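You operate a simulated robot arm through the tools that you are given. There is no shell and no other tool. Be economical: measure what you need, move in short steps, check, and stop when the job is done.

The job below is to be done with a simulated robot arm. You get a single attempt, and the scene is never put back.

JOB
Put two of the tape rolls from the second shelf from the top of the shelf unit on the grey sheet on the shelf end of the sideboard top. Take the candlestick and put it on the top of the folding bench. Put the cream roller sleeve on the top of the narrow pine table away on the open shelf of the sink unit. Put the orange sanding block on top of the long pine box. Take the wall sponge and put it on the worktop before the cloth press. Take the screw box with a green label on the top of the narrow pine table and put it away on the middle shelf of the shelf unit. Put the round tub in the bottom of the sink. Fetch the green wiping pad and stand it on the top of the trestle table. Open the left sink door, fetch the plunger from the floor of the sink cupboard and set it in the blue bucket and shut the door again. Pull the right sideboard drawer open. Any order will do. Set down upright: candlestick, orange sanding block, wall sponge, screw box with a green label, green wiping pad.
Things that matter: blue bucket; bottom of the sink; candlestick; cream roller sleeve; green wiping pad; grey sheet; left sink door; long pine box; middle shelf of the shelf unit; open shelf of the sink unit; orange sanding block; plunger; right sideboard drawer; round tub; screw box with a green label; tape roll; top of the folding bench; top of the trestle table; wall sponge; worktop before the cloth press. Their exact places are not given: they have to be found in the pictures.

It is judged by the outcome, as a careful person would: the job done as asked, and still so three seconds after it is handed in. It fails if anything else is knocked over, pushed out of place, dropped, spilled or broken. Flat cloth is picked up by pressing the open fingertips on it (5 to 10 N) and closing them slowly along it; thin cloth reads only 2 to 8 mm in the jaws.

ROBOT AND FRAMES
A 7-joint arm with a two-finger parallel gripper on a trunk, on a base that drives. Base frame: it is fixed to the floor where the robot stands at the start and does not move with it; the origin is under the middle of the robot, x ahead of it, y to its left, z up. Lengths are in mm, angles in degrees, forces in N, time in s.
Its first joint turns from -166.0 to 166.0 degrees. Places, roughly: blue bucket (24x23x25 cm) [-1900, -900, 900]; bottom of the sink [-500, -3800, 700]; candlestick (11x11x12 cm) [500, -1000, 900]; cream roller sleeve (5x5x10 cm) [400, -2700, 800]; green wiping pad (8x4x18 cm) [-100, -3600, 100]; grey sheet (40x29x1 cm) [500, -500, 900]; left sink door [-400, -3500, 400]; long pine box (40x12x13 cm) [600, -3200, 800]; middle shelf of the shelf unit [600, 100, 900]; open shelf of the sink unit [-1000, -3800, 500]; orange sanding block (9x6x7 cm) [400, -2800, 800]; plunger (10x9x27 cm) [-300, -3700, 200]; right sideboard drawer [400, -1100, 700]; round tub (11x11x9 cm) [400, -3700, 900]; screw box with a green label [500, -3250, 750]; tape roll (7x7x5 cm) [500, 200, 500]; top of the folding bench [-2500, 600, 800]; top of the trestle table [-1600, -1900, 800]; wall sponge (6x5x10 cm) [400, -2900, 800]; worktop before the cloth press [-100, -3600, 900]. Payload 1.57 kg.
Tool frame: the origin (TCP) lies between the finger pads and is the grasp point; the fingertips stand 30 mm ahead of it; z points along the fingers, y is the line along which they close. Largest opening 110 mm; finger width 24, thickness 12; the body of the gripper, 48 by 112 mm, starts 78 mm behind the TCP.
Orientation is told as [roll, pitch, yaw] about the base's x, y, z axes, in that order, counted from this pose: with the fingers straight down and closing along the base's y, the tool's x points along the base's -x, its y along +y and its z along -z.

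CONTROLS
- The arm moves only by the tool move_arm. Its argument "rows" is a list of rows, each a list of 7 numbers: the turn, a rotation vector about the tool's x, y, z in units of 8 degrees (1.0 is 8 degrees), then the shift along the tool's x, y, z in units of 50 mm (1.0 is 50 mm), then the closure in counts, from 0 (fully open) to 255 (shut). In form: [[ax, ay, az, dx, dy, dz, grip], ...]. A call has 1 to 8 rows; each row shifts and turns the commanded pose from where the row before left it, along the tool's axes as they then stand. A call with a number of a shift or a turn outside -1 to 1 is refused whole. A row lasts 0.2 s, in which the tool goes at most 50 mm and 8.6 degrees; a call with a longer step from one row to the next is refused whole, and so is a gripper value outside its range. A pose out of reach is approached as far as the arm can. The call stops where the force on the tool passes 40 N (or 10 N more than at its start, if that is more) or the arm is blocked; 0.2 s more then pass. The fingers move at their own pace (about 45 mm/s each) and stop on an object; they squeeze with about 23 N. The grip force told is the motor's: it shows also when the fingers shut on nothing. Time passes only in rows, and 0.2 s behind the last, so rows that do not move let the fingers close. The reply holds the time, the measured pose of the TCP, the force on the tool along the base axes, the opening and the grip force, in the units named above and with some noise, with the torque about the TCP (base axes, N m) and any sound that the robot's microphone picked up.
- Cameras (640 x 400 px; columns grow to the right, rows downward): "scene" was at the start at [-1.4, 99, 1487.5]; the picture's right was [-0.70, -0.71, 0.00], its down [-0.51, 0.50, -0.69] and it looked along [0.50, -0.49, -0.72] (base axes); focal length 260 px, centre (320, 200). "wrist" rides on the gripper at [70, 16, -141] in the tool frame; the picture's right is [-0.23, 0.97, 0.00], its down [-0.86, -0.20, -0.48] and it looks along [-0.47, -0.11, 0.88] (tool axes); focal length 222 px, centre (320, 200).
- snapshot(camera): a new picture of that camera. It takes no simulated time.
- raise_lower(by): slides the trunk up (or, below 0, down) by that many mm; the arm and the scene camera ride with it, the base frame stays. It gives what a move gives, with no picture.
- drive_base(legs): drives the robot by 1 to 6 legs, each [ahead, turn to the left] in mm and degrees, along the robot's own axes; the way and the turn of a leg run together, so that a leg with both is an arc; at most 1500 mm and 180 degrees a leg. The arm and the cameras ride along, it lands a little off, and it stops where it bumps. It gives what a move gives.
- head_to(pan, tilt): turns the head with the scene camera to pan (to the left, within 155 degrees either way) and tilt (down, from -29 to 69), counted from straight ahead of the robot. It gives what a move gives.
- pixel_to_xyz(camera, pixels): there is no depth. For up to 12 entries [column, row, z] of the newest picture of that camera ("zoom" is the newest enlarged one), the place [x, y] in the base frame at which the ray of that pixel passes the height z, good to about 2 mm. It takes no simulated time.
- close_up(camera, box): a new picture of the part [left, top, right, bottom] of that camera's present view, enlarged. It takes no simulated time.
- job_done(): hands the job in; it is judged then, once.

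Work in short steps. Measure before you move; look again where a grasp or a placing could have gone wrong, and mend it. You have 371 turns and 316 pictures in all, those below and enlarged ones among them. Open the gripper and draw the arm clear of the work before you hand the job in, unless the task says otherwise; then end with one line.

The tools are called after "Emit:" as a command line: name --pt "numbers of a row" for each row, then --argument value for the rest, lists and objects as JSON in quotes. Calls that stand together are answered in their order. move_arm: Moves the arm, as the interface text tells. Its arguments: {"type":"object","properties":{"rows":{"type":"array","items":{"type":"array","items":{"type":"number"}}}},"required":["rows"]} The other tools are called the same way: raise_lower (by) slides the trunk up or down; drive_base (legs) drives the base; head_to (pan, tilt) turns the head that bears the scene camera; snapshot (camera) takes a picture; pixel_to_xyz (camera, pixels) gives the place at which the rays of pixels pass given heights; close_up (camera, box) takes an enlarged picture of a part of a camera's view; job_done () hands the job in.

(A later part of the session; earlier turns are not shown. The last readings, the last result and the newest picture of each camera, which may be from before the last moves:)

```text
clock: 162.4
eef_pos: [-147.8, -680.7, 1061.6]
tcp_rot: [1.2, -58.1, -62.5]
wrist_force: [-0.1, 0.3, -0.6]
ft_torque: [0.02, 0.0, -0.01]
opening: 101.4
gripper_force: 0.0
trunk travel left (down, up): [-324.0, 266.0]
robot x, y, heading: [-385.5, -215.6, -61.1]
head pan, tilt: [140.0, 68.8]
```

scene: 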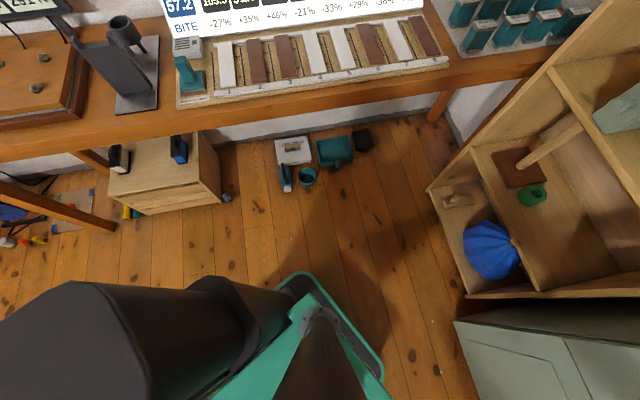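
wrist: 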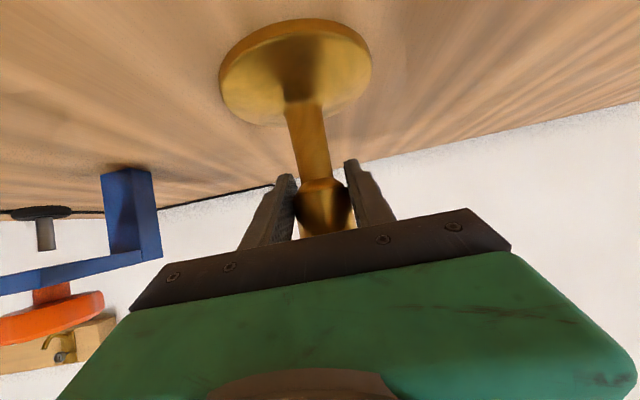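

Now roll the gripper 90° so that the fingers close vertically.

Emit:
move_arm --pt "0 0 1 0 0 0 20" --pt "0 0 1 0 0 0 20" --pt "0 0 1 0 0 0 20" --pt "0 0 1 0 0 0 20" --pt "0 0 1 0 0 0 20" --pt "0 0 1 0 0 0 20" --pt "0 0 1 0 0 0 20" --pt "0 0 1 0 0 0 20"

Emit:
move_arm --pt "0 0 1 0 0 0 20" --pt "0 0 1 0 0 0 20" --pt "0 0 1 0 0 0 20" --pt "0 0 0.25 0 0 0 20"

Emit:
drive_base --legs '[[0, -25.5], [890, 0]]'

Emit:
drive_base --legs '[[0, 86.6]]'

Emit:
snapshot --camera "wrist"

```text
clock: 164.2
eef_pos: [-148.3, -679.7, 1065.0]
tcp_rot: [55.3, -21.1, -137.2]
wrist_force: [-0.2, 0.2, -0.2]
ft_torque: [0.02, 0.02, 0.04]
opening: 101.5
gripper_force: 0.1
trunk travel left (down, up): [-324.0, 266.0]
robot x, y, heading: [-382.8, -215.0, -61.4]
head pan, tilt: [140.0, 68.8]
```

```text
clock: 165.2
eef_pos: [-147.3, -679.4, 1064.7]
tcp_rot: [57.9, 0.8, -151.7]
wrist_force: [0.0, 0.1, 0.6]
ft_torque: [-0.01, 0.01, 0.02]
opening: 101.3
gripper_force: 0.1
trunk travel left (down, up): [-324.0, 266.0]
robot x, y, heading: [-385.6, -215.6, -61.2]
head pan, tilt: [140.0, 68.8]
```

```text
clock: 171.2
eef_pos: [-318.4, -1627.8, 1065.0]
tcp_rot: [57.8, 0.5, -176.9]
wrist_force: [0.3, 0.1, 0.2]
ft_torque: [0.02, 0.0, -0.02]
opening: 101.5
gripper_force: 0.0
trunk travel left (down, up): [-324.0, 266.0]
robot x, y, heading: [-337.6, -1108.4, -86.6]
head pan, tilt: [140.0, 68.8]
```

```text
clock: 175.3
eef_pos: [184.3, -1120.3, 1063.9]
tcp_rot: [57.9, 0.5, -90.3]
wrist_force: [0.2, -0.2, 0.3]
ft_torque: [0.02, -0.02, 0.03]
opening: 101.4
gripper_force: 0.1
trunk travel left (down, up): [-324.0, 266.0]
robot x, y, heading: [-333.6, -1105.0, 0.0]
head pan, tilt: [140.0, 68.8]
```

```text
246 pictures are left
```

wrist: 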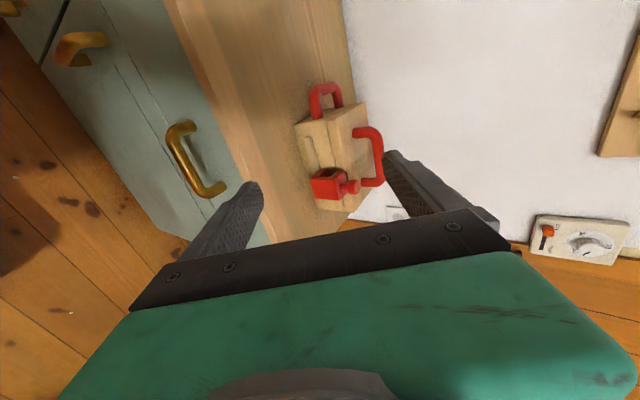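

The gripper is oriented well. I back 50 mm and lower the trunk to the handle's height.

Emit:
drive_base --legs '[[-50, 0]]'

Emit:
raise_lower --by -230

Emit:
snapshot --camera "wrist"

Emit:
head_to --pan 0 --tilt 50

Emit:
snapshot --camera "scene"

```text
clock: 176.2
eef_pos: [134.2, -1119.6, 1064.3]
tcp_rot: [57.9, 0.7, -90.2]
wrist_force: [-0.1, 0.3, -0.8]
ft_torque: [-0.03, -0.01, 0.0]
opening: 101.4
gripper_force: 0.0
trunk travel left (down, up): [-324.0, 266.0]
robot x, y, heading: [-385.0, -1107.0, 0.1]
head pan, tilt: [140.0, 68.8]
```

```text
clock: 178.7
eef_pos: [134.6, -1119.9, 833.7]
tcp_rot: [57.9, 0.5, -90.4]
wrist_force: [0.0, 0.5, -0.8]
ft_torque: [0.01, 0.04, -0.02]
opening: 101.7
gripper_force: 0.0
trunk travel left (down, up): [-94.0, 496.0]
robot x, y, heading: [-384.2, -1107.7, 0.1]
head pan, tilt: [140.0, 68.8]
```

```text
245 pictures are left
```

wrist: 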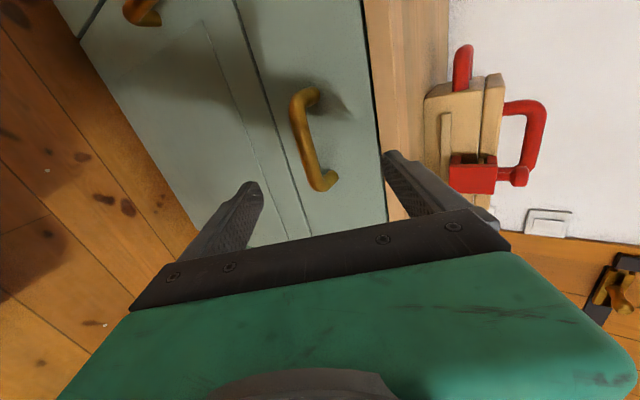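

```text
clock: 180.9
eef_pos: [134.8, -1121.2, 834.0]
tcp_rot: [57.9, 0.6, -90.3]
wrist_force: [1.4, -0.6, 0.1]
ft_torque: [-0.03, -0.01, 0.02]
opening: 101.4
gripper_force: 0.1
trunk travel left (down, up): [-94.0, 496.0]
robot x, y, heading: [-386.5, -1102.8, 0.1]
head pan, tilt: [0.0, 50.0]
```

```text
244 pictures are left
```

scene: 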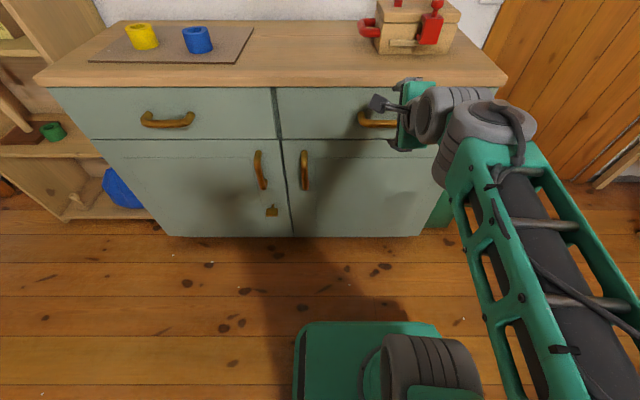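

Emit:
pixel_to_xyz --camera "scene" --pixels '[[368, 124, 780], [368, 124, 750], [368, 124, 720], [168, 124, 750], [168, 124, 720]]'

Emit:
pixel_to_xyz --camera "wrist" --pixels '[[304, 140, 780], [304, 140, 750], [304, 140, 720], [296, 105, 750], [318, 183, 750]]'

```text
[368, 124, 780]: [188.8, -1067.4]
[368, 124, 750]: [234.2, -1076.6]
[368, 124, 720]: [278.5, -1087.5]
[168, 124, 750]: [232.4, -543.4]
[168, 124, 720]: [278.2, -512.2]
```

```text
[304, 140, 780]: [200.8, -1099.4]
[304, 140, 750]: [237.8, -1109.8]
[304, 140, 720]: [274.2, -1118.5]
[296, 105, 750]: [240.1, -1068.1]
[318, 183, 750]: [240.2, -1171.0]
```

Emit:
move_arm --pt "0 0 0 0 -0.17 0.9 20" --pt "0 0 0 0 -0.17 0.9 20"

Emit:
snapshot --camera "wrist"

```text
clock: 181.5
eef_pos: [199.3, -1118.8, 772.1]
tcp_rot: [58.0, 0.6, -90.4]
wrist_force: [0.0, 0.1, 1.6]
ft_torque: [0.01, 0.03, 0.04]
opening: 101.4
gripper_force: 0.1
trunk travel left (down, up): [-94.0, 496.0]
robot x, y, heading: [-385.7, -1107.9, -0.2]
head pan, tilt: [0.0, 50.0]
```

```text
243 pictures are left
```

wrist: 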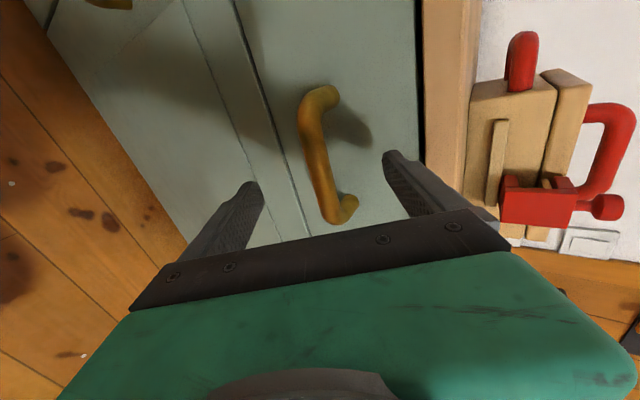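

I pitch the tool 16° further up to be squarer to the drawer front and narrow the fingers.

Emit:
move_arm --pt "-1 0 0 0 0 0 110" --pt "-1 0 0 0 0 0 110" --pt "0 0 0 0 -0.3 0 110"

Emit:
snapshot --camera "wrist"

Emit:
close_up --camera "scene" --box '[320, 70, 480, 170]'

```text
clock: 182.3
eef_pos: [198.0, -1119.8, 758.1]
tcp_rot: [74.0, 0.5, -90.4]
wrist_force: [-0.3, 0.7, 0.8]
ft_torque: [-0.01, -0.03, 0.02]
opening: 62.5
gripper_force: 0.0
trunk travel left (down, up): [-94.0, 496.0]
robot x, y, heading: [-385.4, -1106.6, 0.3]
head pan, tilt: [0.0, 50.0]
```

```text
242 pictures are left
```

wrist: 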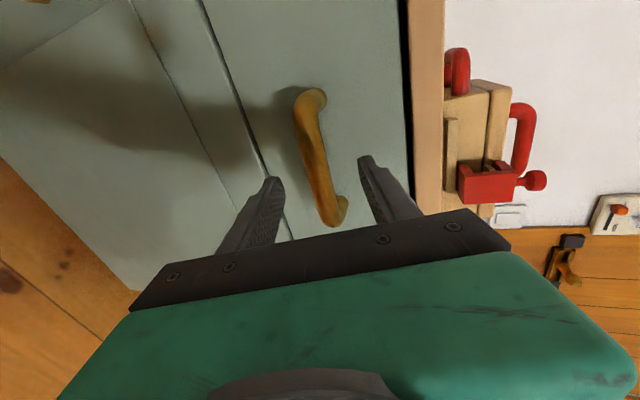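

```text
4.00 times, centred on (400, 120) of scene
```

zoom: 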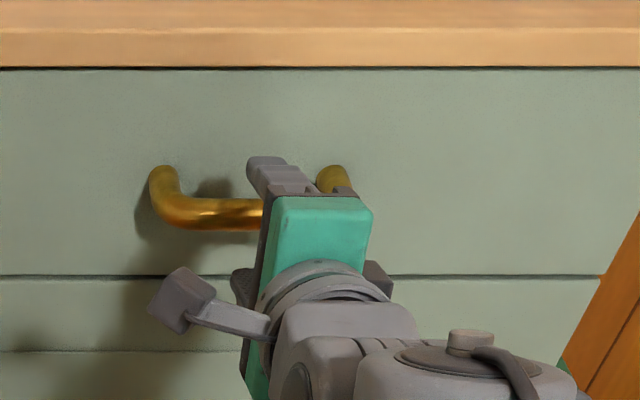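

Bar lies between the fingers' line; advance ~40 mm.

Emit:
move_arm --pt "0 0 0 0 0 0.4 110" --pt "0 0 0 0 0 0.3 110" --pt "0 0 0 0 0 0.2 110"

Emit:
snapshot --camera "wrist"

```text
clock: 183.1
eef_pos: [241.1, -1120.0, 745.2]
tcp_rot: [74.0, 0.6, -90.2]
wrist_force: [0.1, 1.2, 0.7]
ft_torque: [-0.03, -0.01, 0.01]
opening: 62.9
gripper_force: 0.0
trunk travel left (down, up): [-94.0, 496.0]
robot x, y, heading: [-388.5, -1107.1, 0.3]
head pan, tilt: [0.0, 50.0]
```

```text
240 pictures are left
```

wrist: 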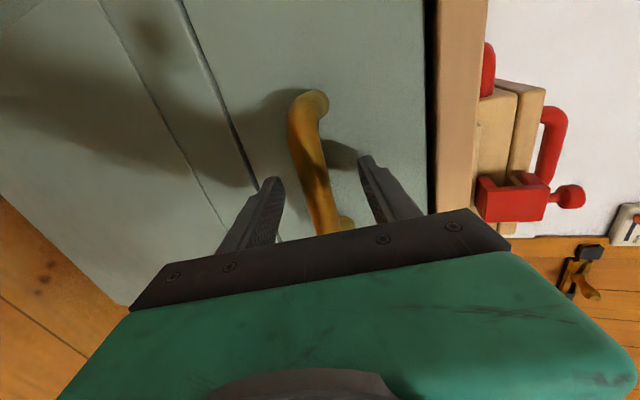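

Emit:
move_arm --pt "0 0 0 0 0 0.15 110" --pt "0 0 0 0 0 0 200" --pt "0 0 0 0 0 0 255" --pt "0 0 0 0 0 0 255" --pt "0 0 0 0 0 0 255"

```text
clock: 184.3
eef_pos: [248.8, -1118.6, 741.3]
tcp_rot: [73.6, 0.6, -90.3]
wrist_force: [-6.6, -0.8, -8.4]
ft_torque: [-0.54, -0.01, 0.3]
opening: 22.0
gripper_force: 26.4
trunk travel left (down, up): [-94.0, 496.0]
robot x, y, heading: [-390.8, -1105.4, -0.0]
head pan, tilt: [0.0, 50.0]
```

Bar gripped (22 mm). Pull with the arm straight back.

Emit:
move_arm --pt "0 0 0 0 -0.11 -0.38 255" --pt "0 0 0 0 -0.165 -0.58 255" --pt "0 0 0 0 -0.165 -0.58 255" --pt "0 0 0 0 -0.165 -0.58 255"

Emit:
snapshot --camera "scene"

```text
clock: 185.3
eef_pos: [137.4, -1118.9, 739.9]
tcp_rot: [73.5, 0.6, -90.3]
wrist_force: [0.5, -1.3, -23.1]
ft_torque: [-0.75, 0.05, 0.25]
opening: 21.4
gripper_force: 34.9
trunk travel left (down, up): [-94.0, 496.0]
robot x, y, heading: [-383.0, -1105.1, 0.0]
head pan, tilt: [0.0, 50.0]
```

```text
239 pictures are left
```

scene: 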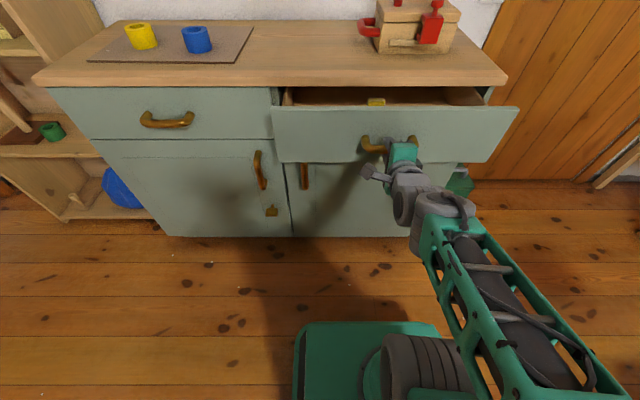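

Drawer is opening. Continue by driving back 85 mm then arm.

Emit:
drive_base --legs '[[-85, 0]]'

Emit:
snapshot --camera "scene"

```text
clock: 186.4
eef_pos: [52.3, -1119.0, 739.8]
tcp_rot: [73.5, 0.6, -90.4]
wrist_force: [0.3, -3.6, -28.3]
ft_torque: [-0.8, -0.02, -0.01]
opening: 21.8
gripper_force: 34.8
trunk travel left (down, up): [-94.0, 496.0]
robot x, y, heading: [-474.5, -1106.7, 0.1]
head pan, tilt: [0.0, 50.0]
```

```text
238 pictures are left
```

scene: 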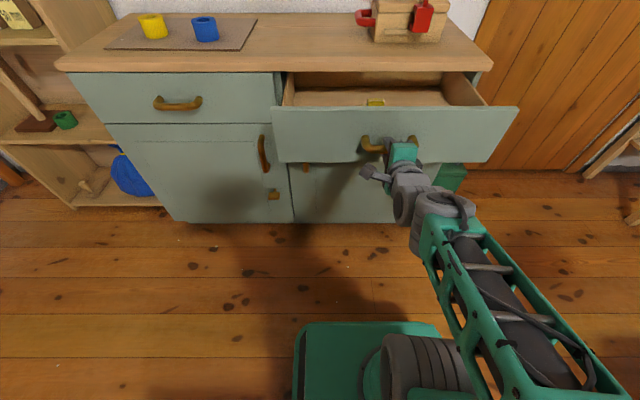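

Pull another ~80 mm with the arm.

Emit:
move_arm --pt "0 0 0 0 -0.15 -0.58 255" --pt "0 0 0 0 -0.15 -0.58 255" --pt "0 0 0 0 -0.11 -0.4 255"

Emit:
snapshot --camera "scene"

```text
clock: 186.7
eef_pos: [43.0, -1119.6, 740.1]
tcp_rot: [73.8, 0.5, -90.2]
wrist_force: [0.4, -3.2, 22.2]
ft_torque: [-0.78, -0.12, 0.37]
opening: 21.7
gripper_force: 34.7
trunk travel left (down, up): [-94.0, 496.0]
robot x, y, heading: [-473.0, -1108.7, 0.1]
head pan, tilt: [0.0, 50.0]
stopped in row 1: the force on the tool passed its limit (the readings are from after the stop); the commanded pose is now the measured one
```

```text
237 pictures are left
```

scene: 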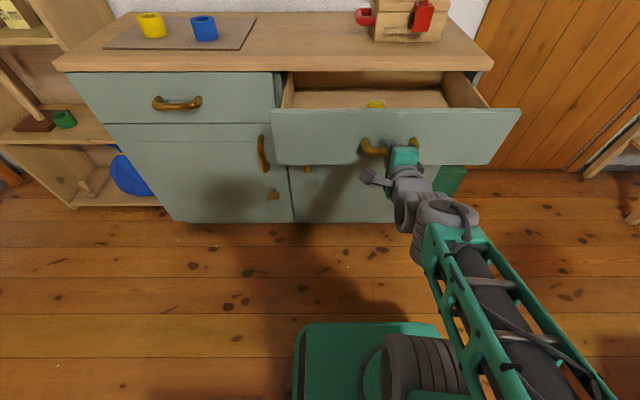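

Emit:
move_arm --pt "0 0 0 0 -0.085 -0.29 255" --pt "0 0 0 0 -0.142 -0.48 255" --pt "0 0 0 0 -0.142 -0.48 255"

```text
clock: 187.0
eef_pos: [43.4, -1119.6, 740.4]
tcp_rot: [74.1, 0.4, -90.2]
wrist_force: [-0.7, -1.1, 15.5]
ft_torque: [-0.75, -0.19, 0.05]
opening: 21.7
gripper_force: 34.4
trunk travel left (down, up): [-94.0, 496.0]
robot x, y, heading: [-470.2, -1103.6, 0.1]
head pan, tilt: [0.0, 50.0]
stopped in row 1: the force on the tool passed its limit (the readings are from after the stop); the commanded pose is now the measured one
```

Emit:
drive_base --legs '[[-22, 0]]'

```text
clock: 187.8
eef_pos: [20.7, -1119.6, 740.2]
tcp_rot: [74.1, 0.5, -90.2]
wrist_force: [0.1, -4.3, 26.1]
ft_torque: [-0.76, -0.03, 0.04]
opening: 22.0
gripper_force: 35.3
trunk travel left (down, up): [-94.0, 496.0]
robot x, y, heading: [-495.6, -1109.0, -0.3]
head pan, tilt: [0.0, 50.0]
```

Emit:
snapshot --camera "scene"

Emit:
head_to --pan 150 --tilt 55

Emit:
snapshot --camera "scene"

```text
236 pictures are left
```

scene: 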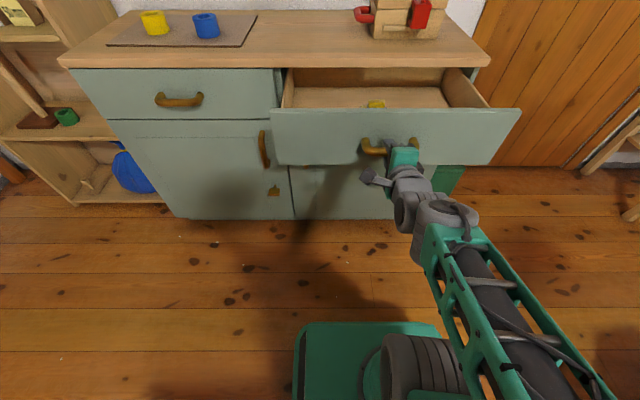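

```text
clock: 190.2
eef_pos: [22.0, -1119.5, 740.4]
tcp_rot: [74.1, 0.5, -90.2]
wrist_force: [0.9, -2.7, 22.8]
ft_torque: [-0.67, -0.05, 0.16]
opening: 21.8
gripper_force: 34.9
trunk travel left (down, up): [-94.0, 496.0]
robot x, y, heading: [-491.4, -1106.7, 0.0]
head pan, tilt: [150.0, 55.0]
```

```text
235 pictures are left
```

scene: 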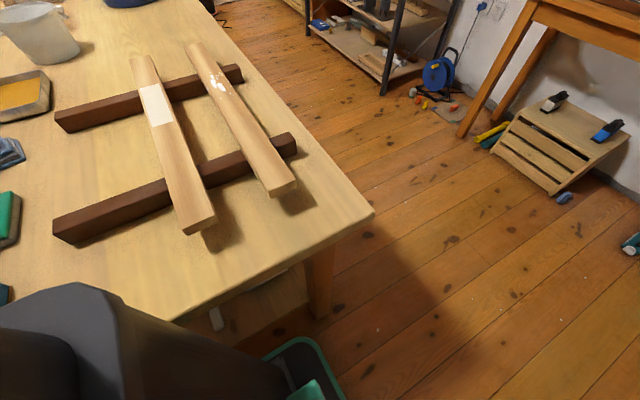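

Drawer is open about 230 mm. Release the handle and back the fingers off (base forward isn't possible, so I retract upward).

Emit:
move_arm --pt "0 0 0 0 0 0 150" --pt "0 0 0 0 0 0 100" --pt "0 0 0 0 0 0 60" --pt "0 0 0 0 0 0 60"

Emit:
snapshot --camera "wrist"

```text
clock: 191.2
eef_pos: [21.5, -1119.3, 738.6]
tcp_rot: [74.1, 0.5, -90.2]
wrist_force: [0.1, -0.2, -0.5]
ft_torque: [0.0, -0.01, 0.02]
opening: 84.0
gripper_force: 0.0
trunk travel left (down, up): [-94.0, 496.0]
robot x, y, heading: [-494.7, -1107.5, 0.2]
head pan, tilt: [150.0, 55.0]
```

```text
234 pictures are left
```

wrist: 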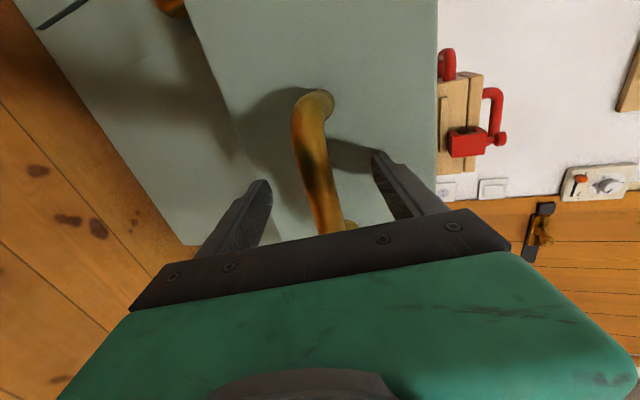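

Emit:
move_arm --pt "0 0 0 0 0 -0.3 30" --pt "0 0 0 0 0 -0.3 30" --pt "0 0 0 0 0 -0.3 30"

Emit:
snapshot --camera "wrist"

```text
clock: 191.8
eef_pos: [5.4, -1116.0, 701.7]
tcp_rot: [68.2, 1.1, -89.7]
wrist_force: [0.9, -1.1, 8.4]
ft_torque: [0.01, -0.13, -0.03]
opening: 104.4
gripper_force: 3.9
trunk travel left (down, up): [-94.0, 496.0]
robot x, y, heading: [-491.9, -1108.1, -0.1]
head pan, tilt: [150.0, 55.0]
stopped in row 3: the force on the tool passed its limit (the readings are from after the stop); the commanded pose is now the measured one
```

```text
233 pictures are left
```

wrist: 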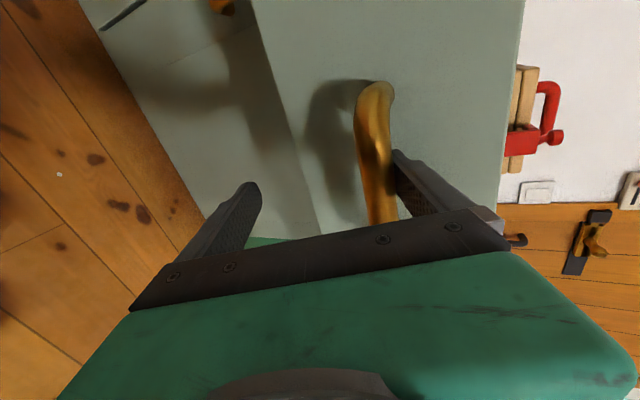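

The upper finger rests on the bar. I raise the trunk 38 mm to centre again and then slide sideways off the bar's end.

Emit:
raise_lower --by 38

Emit:
move_arm --pt "0 0 0 -0.5 0 0 10" --pt "0 0 0 -0.5 0 0 10" --pt "0 0 0 -0.5 0 0 10" --pt "0 0 0 -0.5 0 0 10"

Emit:
snapshot --camera "wrist"

```text
clock: 192.6
eef_pos: [3.8, -1114.6, 736.9]
tcp_rot: [68.1, 1.1, -89.7]
wrist_force: [-0.6, -0.3, -0.6]
ft_torque: [-0.01, -0.01, -0.01]
opening: 97.2
gripper_force: 0.2
trunk travel left (down, up): [-132.0, 458.0]
robot x, y, heading: [-495.5, -1107.7, 0.3]
head pan, tilt: [150.0, 55.0]
```

```text
clock: 193.6
eef_pos: [1.9, -1215.1, 742.4]
tcp_rot: [69.0, 1.0, -89.7]
wrist_force: [0.0, 0.7, -0.8]
ft_torque: [-0.04, 0.01, -0.02]
opening: 105.5
gripper_force: 0.0
trunk travel left (down, up): [-132.0, 458.0]
robot x, y, heading: [-494.6, -1102.3, -0.1]
head pan, tilt: [150.0, 55.0]
```

```text
232 pictures are left
```

wrist: 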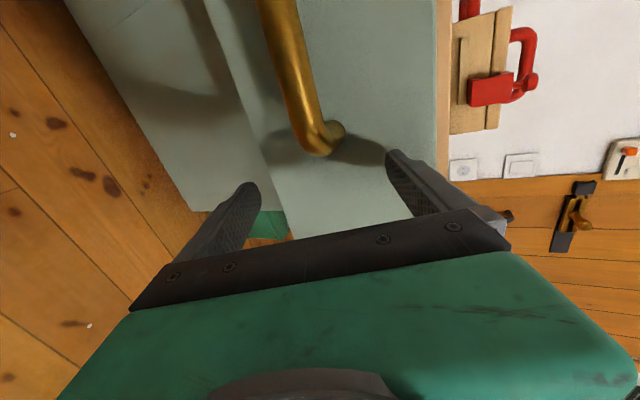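

Clear of the handle. Raise the arm above everything, drive forward 120 for turning room.

Emit:
raise_lower --by 330

Emit:
drive_base --legs '[[110, 0], [0, -90]]'

Emit:
head_to --pan 0 --tilt 25

Emit:
snapshot --camera "scene"

```text
clock: 196.8
eef_pos: [1.2, -1214.8, 1073.1]
tcp_rot: [68.9, 1.1, -89.7]
wrist_force: [0.3, -0.3, -0.2]
ft_torque: [0.01, 0.01, -0.01]
opening: 105.7
gripper_force: 0.1
trunk travel left (down, up): [-462.0, 128.0]
robot x, y, heading: [-498.1, -1109.1, -0.0]
head pan, tilt: [150.0, 55.0]
```

```text
clock: 201.8
eef_pos: [-485.6, -1603.2, 1072.5]
tcp_rot: [68.9, 1.0, -179.3]
wrist_force: [-0.1, -0.1, 0.3]
ft_torque: [-0.02, 0.0, 0.03]
opening: 105.8
gripper_force: 0.0
trunk travel left (down, up): [-462.0, 128.0]
robot x, y, heading: [-381.6, -1108.4, -89.6]
head pan, tilt: [150.0, 55.0]
```

```text
clock: 204.2
eef_pos: [-486.4, -1603.7, 1071.8]
tcp_rot: [68.8, 1.1, -179.2]
wrist_force: [1.7, 0.5, -0.6]
ft_torque: [0.02, -0.01, 0.01]
opening: 105.7
gripper_force: 0.0
trunk travel left (down, up): [-462.0, 128.0]
robot x, y, heading: [-382.6, -1105.0, -89.6]
head pan, tilt: [0.0, 25.0]
```

```text
231 pictures are left
```

scene: 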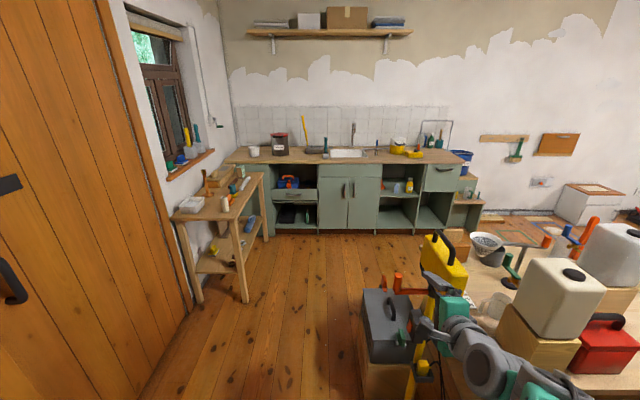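

Now head toward the narrow pine table and sink, steering left of the lamp and crate.

Emit:
drive_base --legs '[[0, 19], [750, 0], [0, -20]]'

Emit:
head_to --pan 20 --tilt 35

Emit:
snapshot --camera "scene"

```text
clock: 210.4
eef_pos: [-249.1, -2310.4, 1073.2]
tcp_rot: [68.9, 1.0, 179.1]
wrist_force: [-0.8, 0.1, -0.4]
ft_torque: [-0.02, 0.04, 0.0]
opening: 105.6
gripper_force: 0.1
trunk travel left (down, up): [-462.0, 128.0]
robot x, y, heading: [-130.4, -1818.8, -91.0]
head pan, tilt: [0.0, 25.0]
```

```text
clock: 211.2
eef_pos: [-249.1, -2310.6, 1072.6]
tcp_rot: [68.9, 1.0, 179.2]
wrist_force: [0.0, 0.3, 0.6]
ft_torque: [-0.02, 0.0, 0.0]
opening: 105.6
gripper_force: 0.0
trunk travel left (down, up): [-462.0, 128.0]
robot x, y, heading: [-132.3, -1814.3, -90.8]
head pan, tilt: [20.0, 35.0]
```

```text
230 pictures are left
```

scene: 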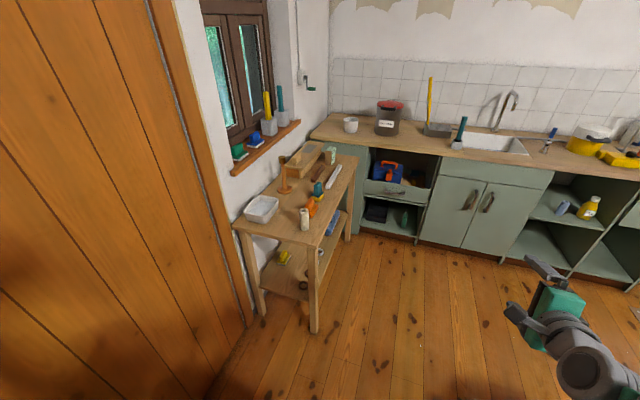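

Emit:
close_up --camera "scene" --box '[220, 130, 380, 240]'

Emit:
close_up --camera "scene" --box '[320, 80, 640, 280]'

```text
3.64 times, centred on (300, 185) of scene
```

zoom: 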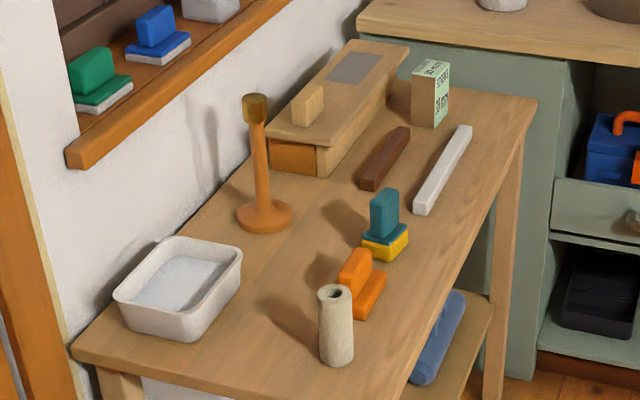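

```text
2.00 times, centred on (480, 180) of scene
```

zoom: 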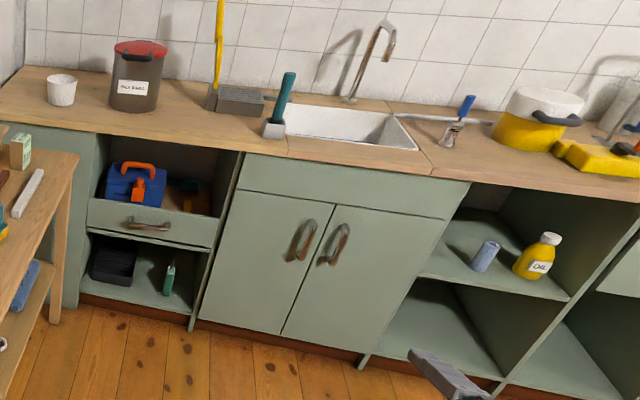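

Emit:
pixel_to_xyz --camera "scene" --pixels '[[315, 332, 0], [315, 250, 750], [315, 250, 700], [240, 230, 750], [354, 154, 750], [312, 229, 750], [318, 212, 750], [326, 196, 750], [338, 163, 750], [313, 156, 850], [350, 118, 950], [350, 130, 860]]'

```text
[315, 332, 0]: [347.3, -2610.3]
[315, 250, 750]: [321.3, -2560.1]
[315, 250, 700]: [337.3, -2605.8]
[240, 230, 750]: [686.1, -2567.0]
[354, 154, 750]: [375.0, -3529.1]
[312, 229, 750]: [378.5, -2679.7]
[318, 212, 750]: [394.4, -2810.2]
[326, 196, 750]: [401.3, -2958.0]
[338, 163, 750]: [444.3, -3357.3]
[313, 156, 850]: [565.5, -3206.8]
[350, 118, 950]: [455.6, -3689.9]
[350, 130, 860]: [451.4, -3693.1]
```

Table items are found. I un-roll the gripper, and drive to face the pine table.

Emit:
move_arm --pt "0 0 -1 0 0 0 0" --pt "0 0 -1 0 0 0 0" --pt "0 0 -1 0 0 0 0" --pt "0 0 -1 0 0 0 0" --pt "0 0 -1 0 0 0 0" --pt "0 0 -1 0 0 0 0" --pt "0 0 -1 0 0 0 0" --pt "0 0 -1 0 0 0 0"

Emit:
move_arm --pt "0 0 -1 0 0 0 0" --pt "0 0 -1 0 0 0 0" --pt "0 0 -1 0 0 0 0" --pt "0 0 -0.25 0 0 0 0"

Emit:
drive_base --legs '[[930, 0], [0, 91], [-120, 0]]'

Emit:
snapshot --camera "wrist"

Emit:
head_to --pan -10 --tilt 45

Emit:
snapshot --camera "scene"

```text
clock: 213.0
eef_pos: [-249.1, -2310.5, 1072.1]
tcp_rot: [49.7, -56.3, -145.0]
wrist_force: [-0.2, 0.6, -0.1]
ft_torque: [0.01, 0.01, 0.01]
opening: 110.1
gripper_force: 0.1
trunk travel left (down, up): [-462.0, 128.0]
robot x, y, heading: [-129.6, -1816.5, -90.9]
head pan, tilt: [20.0, 35.0]
```

```text
clock: 214.0
eef_pos: [-250.0, -2310.0, 1072.0]
tcp_rot: [2.6, -69.0, -93.1]
wrist_force: [0.5, 1.3, 0.1]
ft_torque: [-0.01, 0.01, 0.0]
opening: 110.0
gripper_force: 0.0
trunk travel left (down, up): [-462.0, 128.0]
robot x, y, heading: [-130.9, -1817.0, -90.9]
head pan, tilt: [20.0, 35.0]
```

```text
clock: 223.6
eef_pos: [220.9, -2857.7, 1071.9]
tcp_rot: [2.7, -68.9, -3.0]
wrist_force: [1.3, 0.2, 0.0]
ft_torque: [0.03, -0.01, -0.04]
opening: 110.0
gripper_force: 0.0
trunk travel left (down, up): [-462.0, 128.0]
robot x, y, heading: [-273.6, -2743.1, -0.9]
head pan, tilt: [20.0, 35.0]
```

```text
227 pictures are left
```

wrist: 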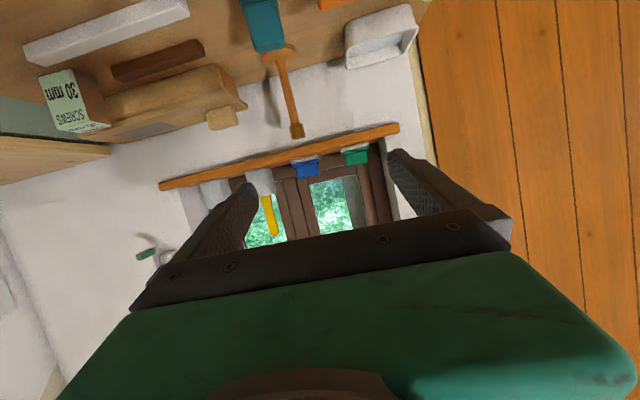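

```text
clock: 224.6
eef_pos: [220.6, -2857.4, 1071.4]
tcp_rot: [2.9, -68.9, -3.0]
wrist_force: [-0.4, 0.7, 0.7]
ft_torque: [0.03, 0.0, 0.03]
opening: 110.3
gripper_force: 0.1
trunk travel left (down, up): [-462.0, 128.0]
robot x, y, heading: [-270.5, -2743.5, -0.7]
head pan, tilt: [-10.0, 45.0]
```

```text
226 pictures are left
```

scene: 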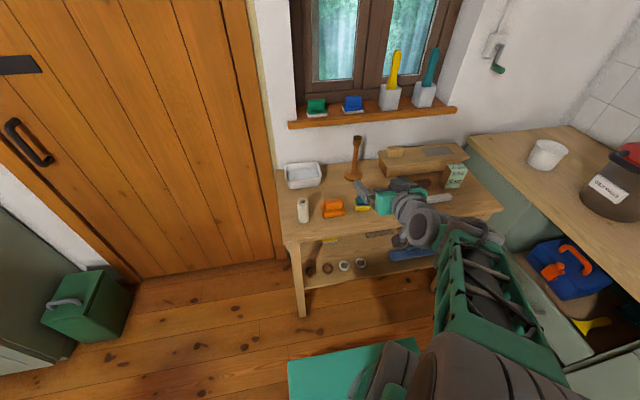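

Emit:
pixel_to_xyz --camera "scene" --pixels '[[304, 221, 750], [304, 221, 700], [333, 212, 750], [333, 212, 700], [363, 207, 750], [363, 207, 700], [305, 250, 730], [303, 318, 0], [456, 185, 730], [420, 155, 850], [547, 145, 920]]'

Emit:
close_up --camera "scene" --box '[270, 130, 510, 260]'

```text
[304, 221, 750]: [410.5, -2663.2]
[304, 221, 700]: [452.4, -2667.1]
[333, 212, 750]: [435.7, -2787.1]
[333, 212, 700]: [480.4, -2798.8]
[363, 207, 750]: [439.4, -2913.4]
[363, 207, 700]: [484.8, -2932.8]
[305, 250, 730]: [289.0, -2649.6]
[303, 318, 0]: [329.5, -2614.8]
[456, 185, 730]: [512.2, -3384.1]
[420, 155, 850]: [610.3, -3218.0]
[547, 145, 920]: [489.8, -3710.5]
```

```text
2.67 times, centred on (390, 195) of scene
```

zoom: 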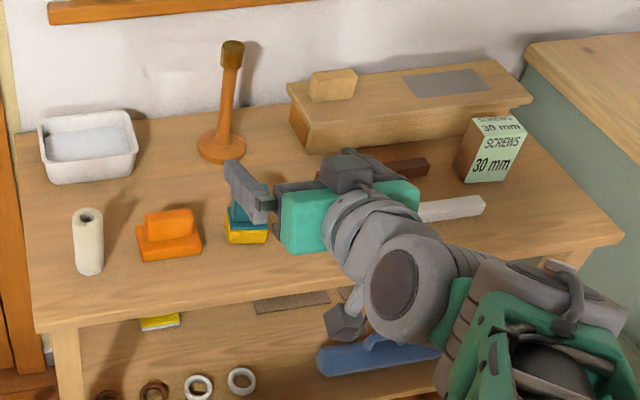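

I tilt the tool down to φ≈45 and shift left to look at the sleeve and blocks with the wrist camera.

Emit:
move_arm --pt "0 1 0 0 0.85 0 0" --pt "0 1 0 0 0.85 0 0" --pt "0 1 0 0 0.85 0 0" --pt "0 0 0 0 0.85 0 0"

Emit:
snapshot --camera "wrist"

```text
clock: 225.6
eef_pos: [221.5, -2687.3, 1075.9]
tcp_rot: [1.5, -44.8, -1.5]
wrist_force: [-0.6, 0.6, -0.8]
ft_torque: [0.02, 0.02, 0.01]
opening: 110.2
gripper_force: 0.0
trunk travel left (down, up): [-462.0, 128.0]
robot x, y, heading: [-274.6, -2744.0, -0.8]
head pan, tilt: [-10.0, 45.0]
```

```text
224 pictures are left
```

wrist: 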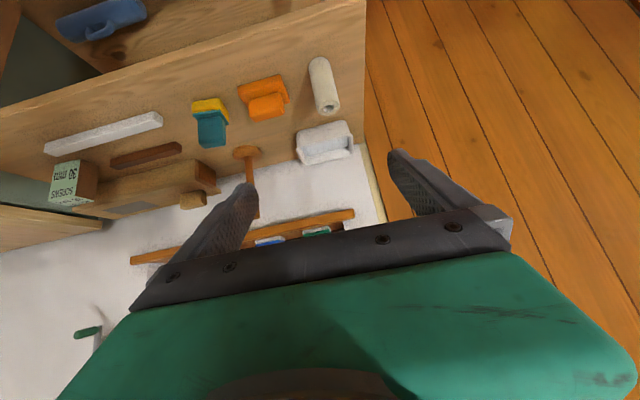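

Emit:
pixel_to_xyz --camera "wrist" --pixels '[[332, 105, 850], [332, 105, 800], [318, 60, 750], [318, 60, 700], [264, 103, 800], [264, 103, 750], [212, 110, 750], [70, 180, 800]]'

Emit:
pixel_to_xyz --camera "scene" --pixels '[[303, 200.5, 850], [303, 200.5, 800], [303.7, 219, 750], [303.7, 219, 700], [333, 206, 800], [333, 206, 750]]'

```text
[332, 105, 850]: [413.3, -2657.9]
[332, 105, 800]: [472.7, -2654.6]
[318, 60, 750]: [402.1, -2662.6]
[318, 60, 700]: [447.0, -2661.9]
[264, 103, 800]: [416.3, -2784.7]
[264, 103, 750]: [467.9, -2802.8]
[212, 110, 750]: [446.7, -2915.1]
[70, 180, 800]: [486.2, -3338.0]
```

```text
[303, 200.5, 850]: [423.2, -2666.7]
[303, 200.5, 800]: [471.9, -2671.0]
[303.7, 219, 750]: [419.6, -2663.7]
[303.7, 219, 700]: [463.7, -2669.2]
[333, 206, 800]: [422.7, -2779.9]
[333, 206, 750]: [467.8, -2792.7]
```

Sleeve ≈ (466,-2662), table top ≈ 700. Position on the approach line and lower the trunk.

Emit:
move_arm --pt "0 0 0 -0.56 0.15 0.56 60" --pt "0 0 0 -0.56 0.15 0.56 60" --pt "0 0 0 -0.56 0.15 0.56 60" --pt "0 0 0 -0.56 0.15 0.56 60"

Emit:
raise_lower --by -210

Emit:
snapshot --camera "wrist"

```text
clock: 226.6
eef_pos: [379.6, -2659.8, 1073.8]
tcp_rot: [1.4, -44.9, -1.4]
wrist_force: [0.0, 0.1, 0.4]
ft_torque: [0.06, 0.0, -0.01]
opening: 84.1
gripper_force: 0.0
trunk travel left (down, up): [-462.0, 128.0]
robot x, y, heading: [-276.5, -2745.2, -0.8]
head pan, tilt: [-10.0, 45.0]
```

```text
clock: 228.8
eef_pos: [380.0, -2658.9, 865.5]
tcp_rot: [1.4, -44.8, -1.4]
wrist_force: [1.1, -0.5, 0.5]
ft_torque: [-0.01, 0.0, -0.01]
opening: 84.2
gripper_force: 0.0
trunk travel left (down, up): [-252.0, 338.0]
robot x, y, heading: [-272.6, -2744.1, -0.8]
head pan, tilt: [-10.0, 45.0]
```

```text
223 pictures are left
```

wrist: 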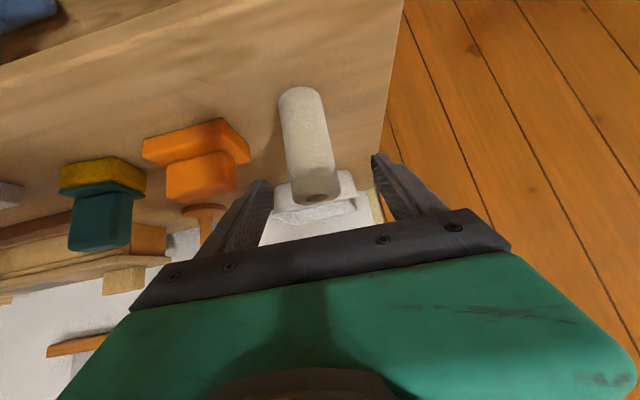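

Emit:
pixel_to_xyz --camera "wrist" --pixels '[[317, 195, 800], [317, 195, 780], [317, 195, 830], [300, 100, 700], [300, 100, 740]]'

```text
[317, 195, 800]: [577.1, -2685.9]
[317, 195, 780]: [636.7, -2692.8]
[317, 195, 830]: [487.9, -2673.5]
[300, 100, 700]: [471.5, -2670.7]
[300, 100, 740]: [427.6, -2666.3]
```

Re-solving: sleeve ≈ (410,-2664) with top ≈ 855, table ≈ 755. Move to grip at z≈815.

Emit:
move_arm --pt "0 0 0 0.14 -0.04 0.56 60" --pt "0 0 0 0.14 -0.04 0.56 60"

Emit:
snapshot --camera "wrist"

Emit:
close_up --camera "scene" --box '[240, 150, 400, 250]'

```text
clock: 229.4
eef_pos: [409.5, -2662.1, 816.5]
tcp_rot: [1.5, -45.0, -1.4]
wrist_force: [0.1, -0.3, -0.1]
ft_torque: [-0.01, 0.04, 0.01]
opening: 84.3
gripper_force: 0.0
trunk travel left (down, up): [-252.0, 338.0]
robot x, y, heading: [-273.8, -2745.3, -0.8]
head pan, tilt: [-10.0, 45.0]
```

```text
222 pictures are left
```

wrist: 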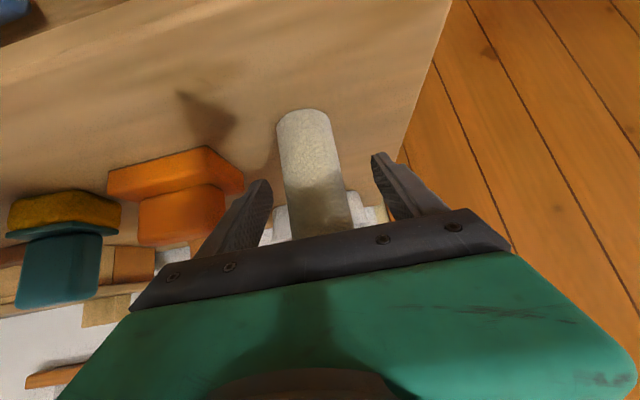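

```text
4.00 times, centred on (320, 200) of scene
```

zoom: 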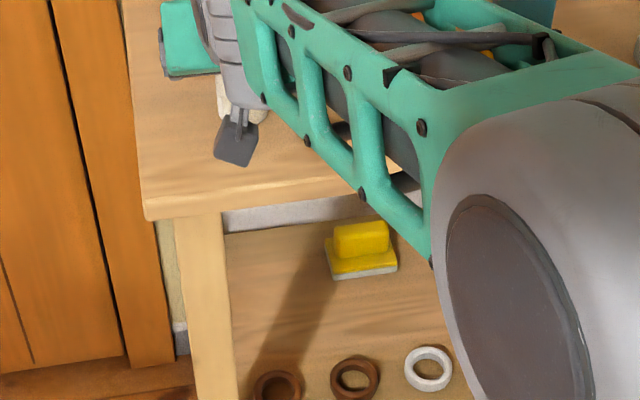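

Fingers flank the sleeve; close and lift.

Emit:
move_arm --pt "0 0 0 0 0 0 130" --pt "0 0 0 0 0 0 190" --pt "0 0 0 0 0 0 255" --pt "0 0 0 0 0 0 255"

Emit:
raise_lower --by 150

Emit:
snapshot --camera "wrist"

```text
clock: 230.4
eef_pos: [410.9, -2661.8, 816.4]
tcp_rot: [1.4, -44.9, -1.4]
wrist_force: [-0.1, 0.0, -0.6]
ft_torque: [-0.06, -0.03, 0.0]
opening: 40.1
gripper_force: 23.1
trunk travel left (down, up): [-252.0, 338.0]
robot x, y, heading: [-271.2, -2744.3, -0.5]
head pan, tilt: [-10.0, 45.0]
```

```text
clock: 232.2
eef_pos: [409.6, -2661.4, 964.4]
tcp_rot: [1.3, -44.9, -1.4]
wrist_force: [-0.4, -0.2, -0.4]
ft_torque: [-0.03, 0.01, 0.02]
opening: 40.2
gripper_force: 23.3
trunk travel left (down, up): [-402.0, 188.0]
robot x, y, heading: [-273.7, -2743.8, -0.6]
head pan, tilt: [-10.0, 45.0]
```

```text
220 pictures are left
```

wrist: 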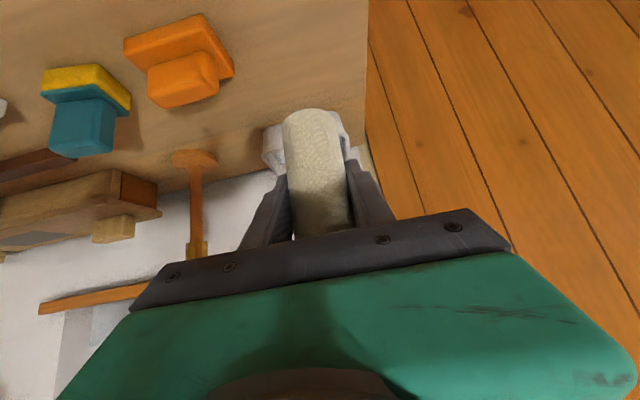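

Sleeve held. Look toward the open shelf and the floor on the way.

Emit:
drive_base --legs '[[-60, 0], [0, -90]]'

Emit:
head_to --pan -45 --tilt 40

Emit:
snapshot --camera "scene"

Emit:
pixel_to_xyz --camera "scene" --pixels '[[320, 300, 0], [320, 200, 0], [500, 300, 0], [600, 300, 0], [500, 200, 0]]'

```text
clock: 236.9
eef_pos: [-235.7, -3426.2, 965.1]
tcp_rot: [1.4, -44.8, -90.3]
wrist_force: [0.2, -0.6, 0.0]
ft_torque: [0.0, -0.02, -0.02]
opening: 39.9
gripper_force: 23.0
trunk travel left (down, up): [-402.0, 188.0]
robot x, y, heading: [-333.7, -2742.2, -89.7]
head pan, tilt: [-10.0, 45.0]
```

```text
clock: 237.9
eef_pos: [-236.9, -3426.2, 964.6]
tcp_rot: [1.4, -44.9, -90.3]
wrist_force: [0.5, 0.6, -0.7]
ft_torque: [0.02, -0.01, 0.02]
opening: 39.8
gripper_force: 22.6
trunk travel left (down, up): [-402.0, 188.0]
robot x, y, heading: [-332.2, -2743.8, -89.6]
head pan, tilt: [-45.0, 40.0]
```

```text
219 pictures are left
```

scene: 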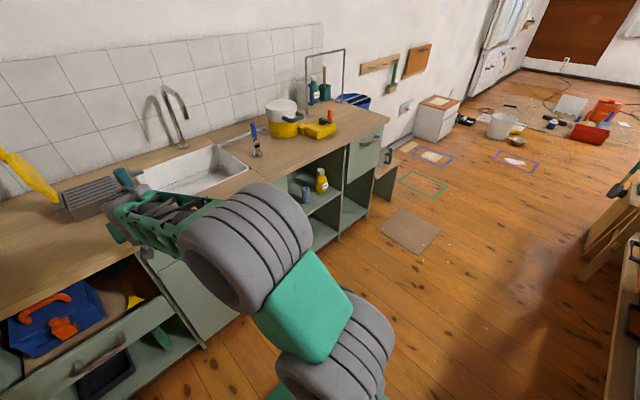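

```text
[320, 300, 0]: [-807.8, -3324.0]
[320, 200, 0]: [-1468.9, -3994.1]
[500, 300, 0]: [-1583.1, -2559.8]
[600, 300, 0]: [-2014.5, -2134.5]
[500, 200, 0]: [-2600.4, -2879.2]
```

Path is free. Drive over in front of the open shelf.

Emit:
drive_base --legs '[[0, -90], [720, 0], [0, 90]]'

Emit:
head_to --pan 10 --tilt 50

Emit:
snapshot --camera "scene"

Emit:
snapshot --camera "wrist"

```text
clock: 249.5
eef_pos: [-948.1, -3421.3, 965.2]
tcp_rot: [1.4, -44.9, -90.5]
wrist_force: [0.5, -0.3, 0.4]
ft_torque: [0.02, 0.0, -0.03]
opening: 39.3
gripper_force: 22.7
trunk travel left (down, up): [-402.0, 188.0]
robot x, y, heading: [-1038.8, -2742.9, -89.8]
head pan, tilt: [-45.0, 40.0]
```

```text
clock: 250.7
eef_pos: [-947.7, -3421.5, 964.5]
tcp_rot: [1.4, -44.9, -90.5]
wrist_force: [0.1, 0.8, 0.0]
ft_torque: [-0.04, 0.04, 0.0]
opening: 39.1
gripper_force: 23.4
trunk travel left (down, up): [-402.0, 188.0]
robot x, y, heading: [-1042.5, -2737.6, -89.7]
head pan, tilt: [10.0, 50.0]
```

```text
218 pictures are left
```

scene: 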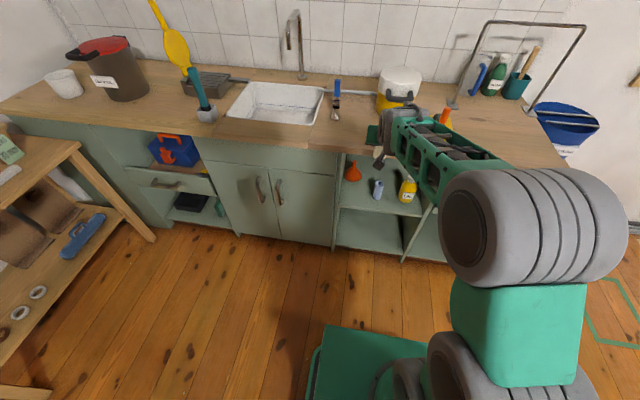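

```text
217 pictures are left
```

wrist: 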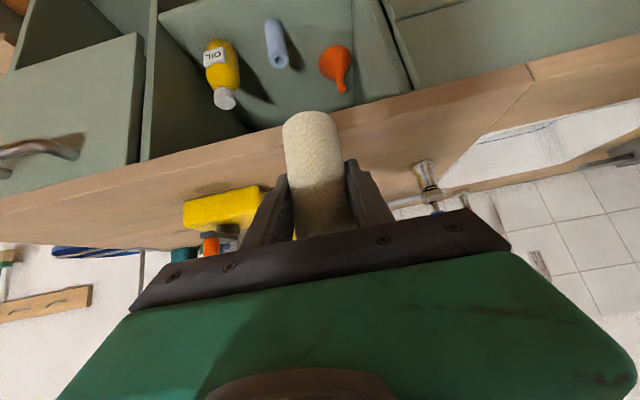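

Emit:
pixel_to_xyz --camera "scene" --pixels '[[377, 181, 600], [377, 181, 550], [377, 181, 500], [377, 198, 500], [377, 198, 450], [353, 180, 500], [380, 213, 450], [380, 213, 500], [405, 202, 450], [342, 210, 450]]'

Emit:
pixel_to_xyz --camera "wrist" --pixels '[[281, 62, 600], [281, 62, 550], [281, 62, 500], [272, 22, 500], [272, 22, 450], [335, 70, 500], [230, 100, 600], [215, 55, 480]]'

Emit:
close_up --camera "scene" --box '[320, 130, 460, 270]'

```text
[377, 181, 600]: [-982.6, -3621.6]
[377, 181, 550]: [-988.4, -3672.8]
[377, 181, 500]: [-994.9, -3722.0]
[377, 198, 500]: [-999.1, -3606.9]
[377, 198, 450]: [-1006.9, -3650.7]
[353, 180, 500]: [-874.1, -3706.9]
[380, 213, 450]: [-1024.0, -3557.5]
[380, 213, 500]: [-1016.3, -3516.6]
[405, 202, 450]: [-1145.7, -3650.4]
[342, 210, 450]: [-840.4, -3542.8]
```

```text
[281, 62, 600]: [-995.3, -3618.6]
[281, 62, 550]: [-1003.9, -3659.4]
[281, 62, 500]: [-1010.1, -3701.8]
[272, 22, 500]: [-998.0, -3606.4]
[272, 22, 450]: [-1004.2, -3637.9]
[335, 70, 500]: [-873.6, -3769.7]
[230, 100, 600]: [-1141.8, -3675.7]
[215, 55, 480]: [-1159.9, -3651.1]
```

```text
2.86 times, centred on (390, 200) of scene
```

zoom: 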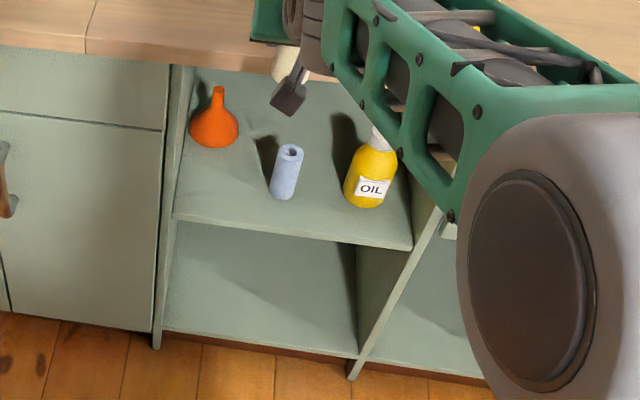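

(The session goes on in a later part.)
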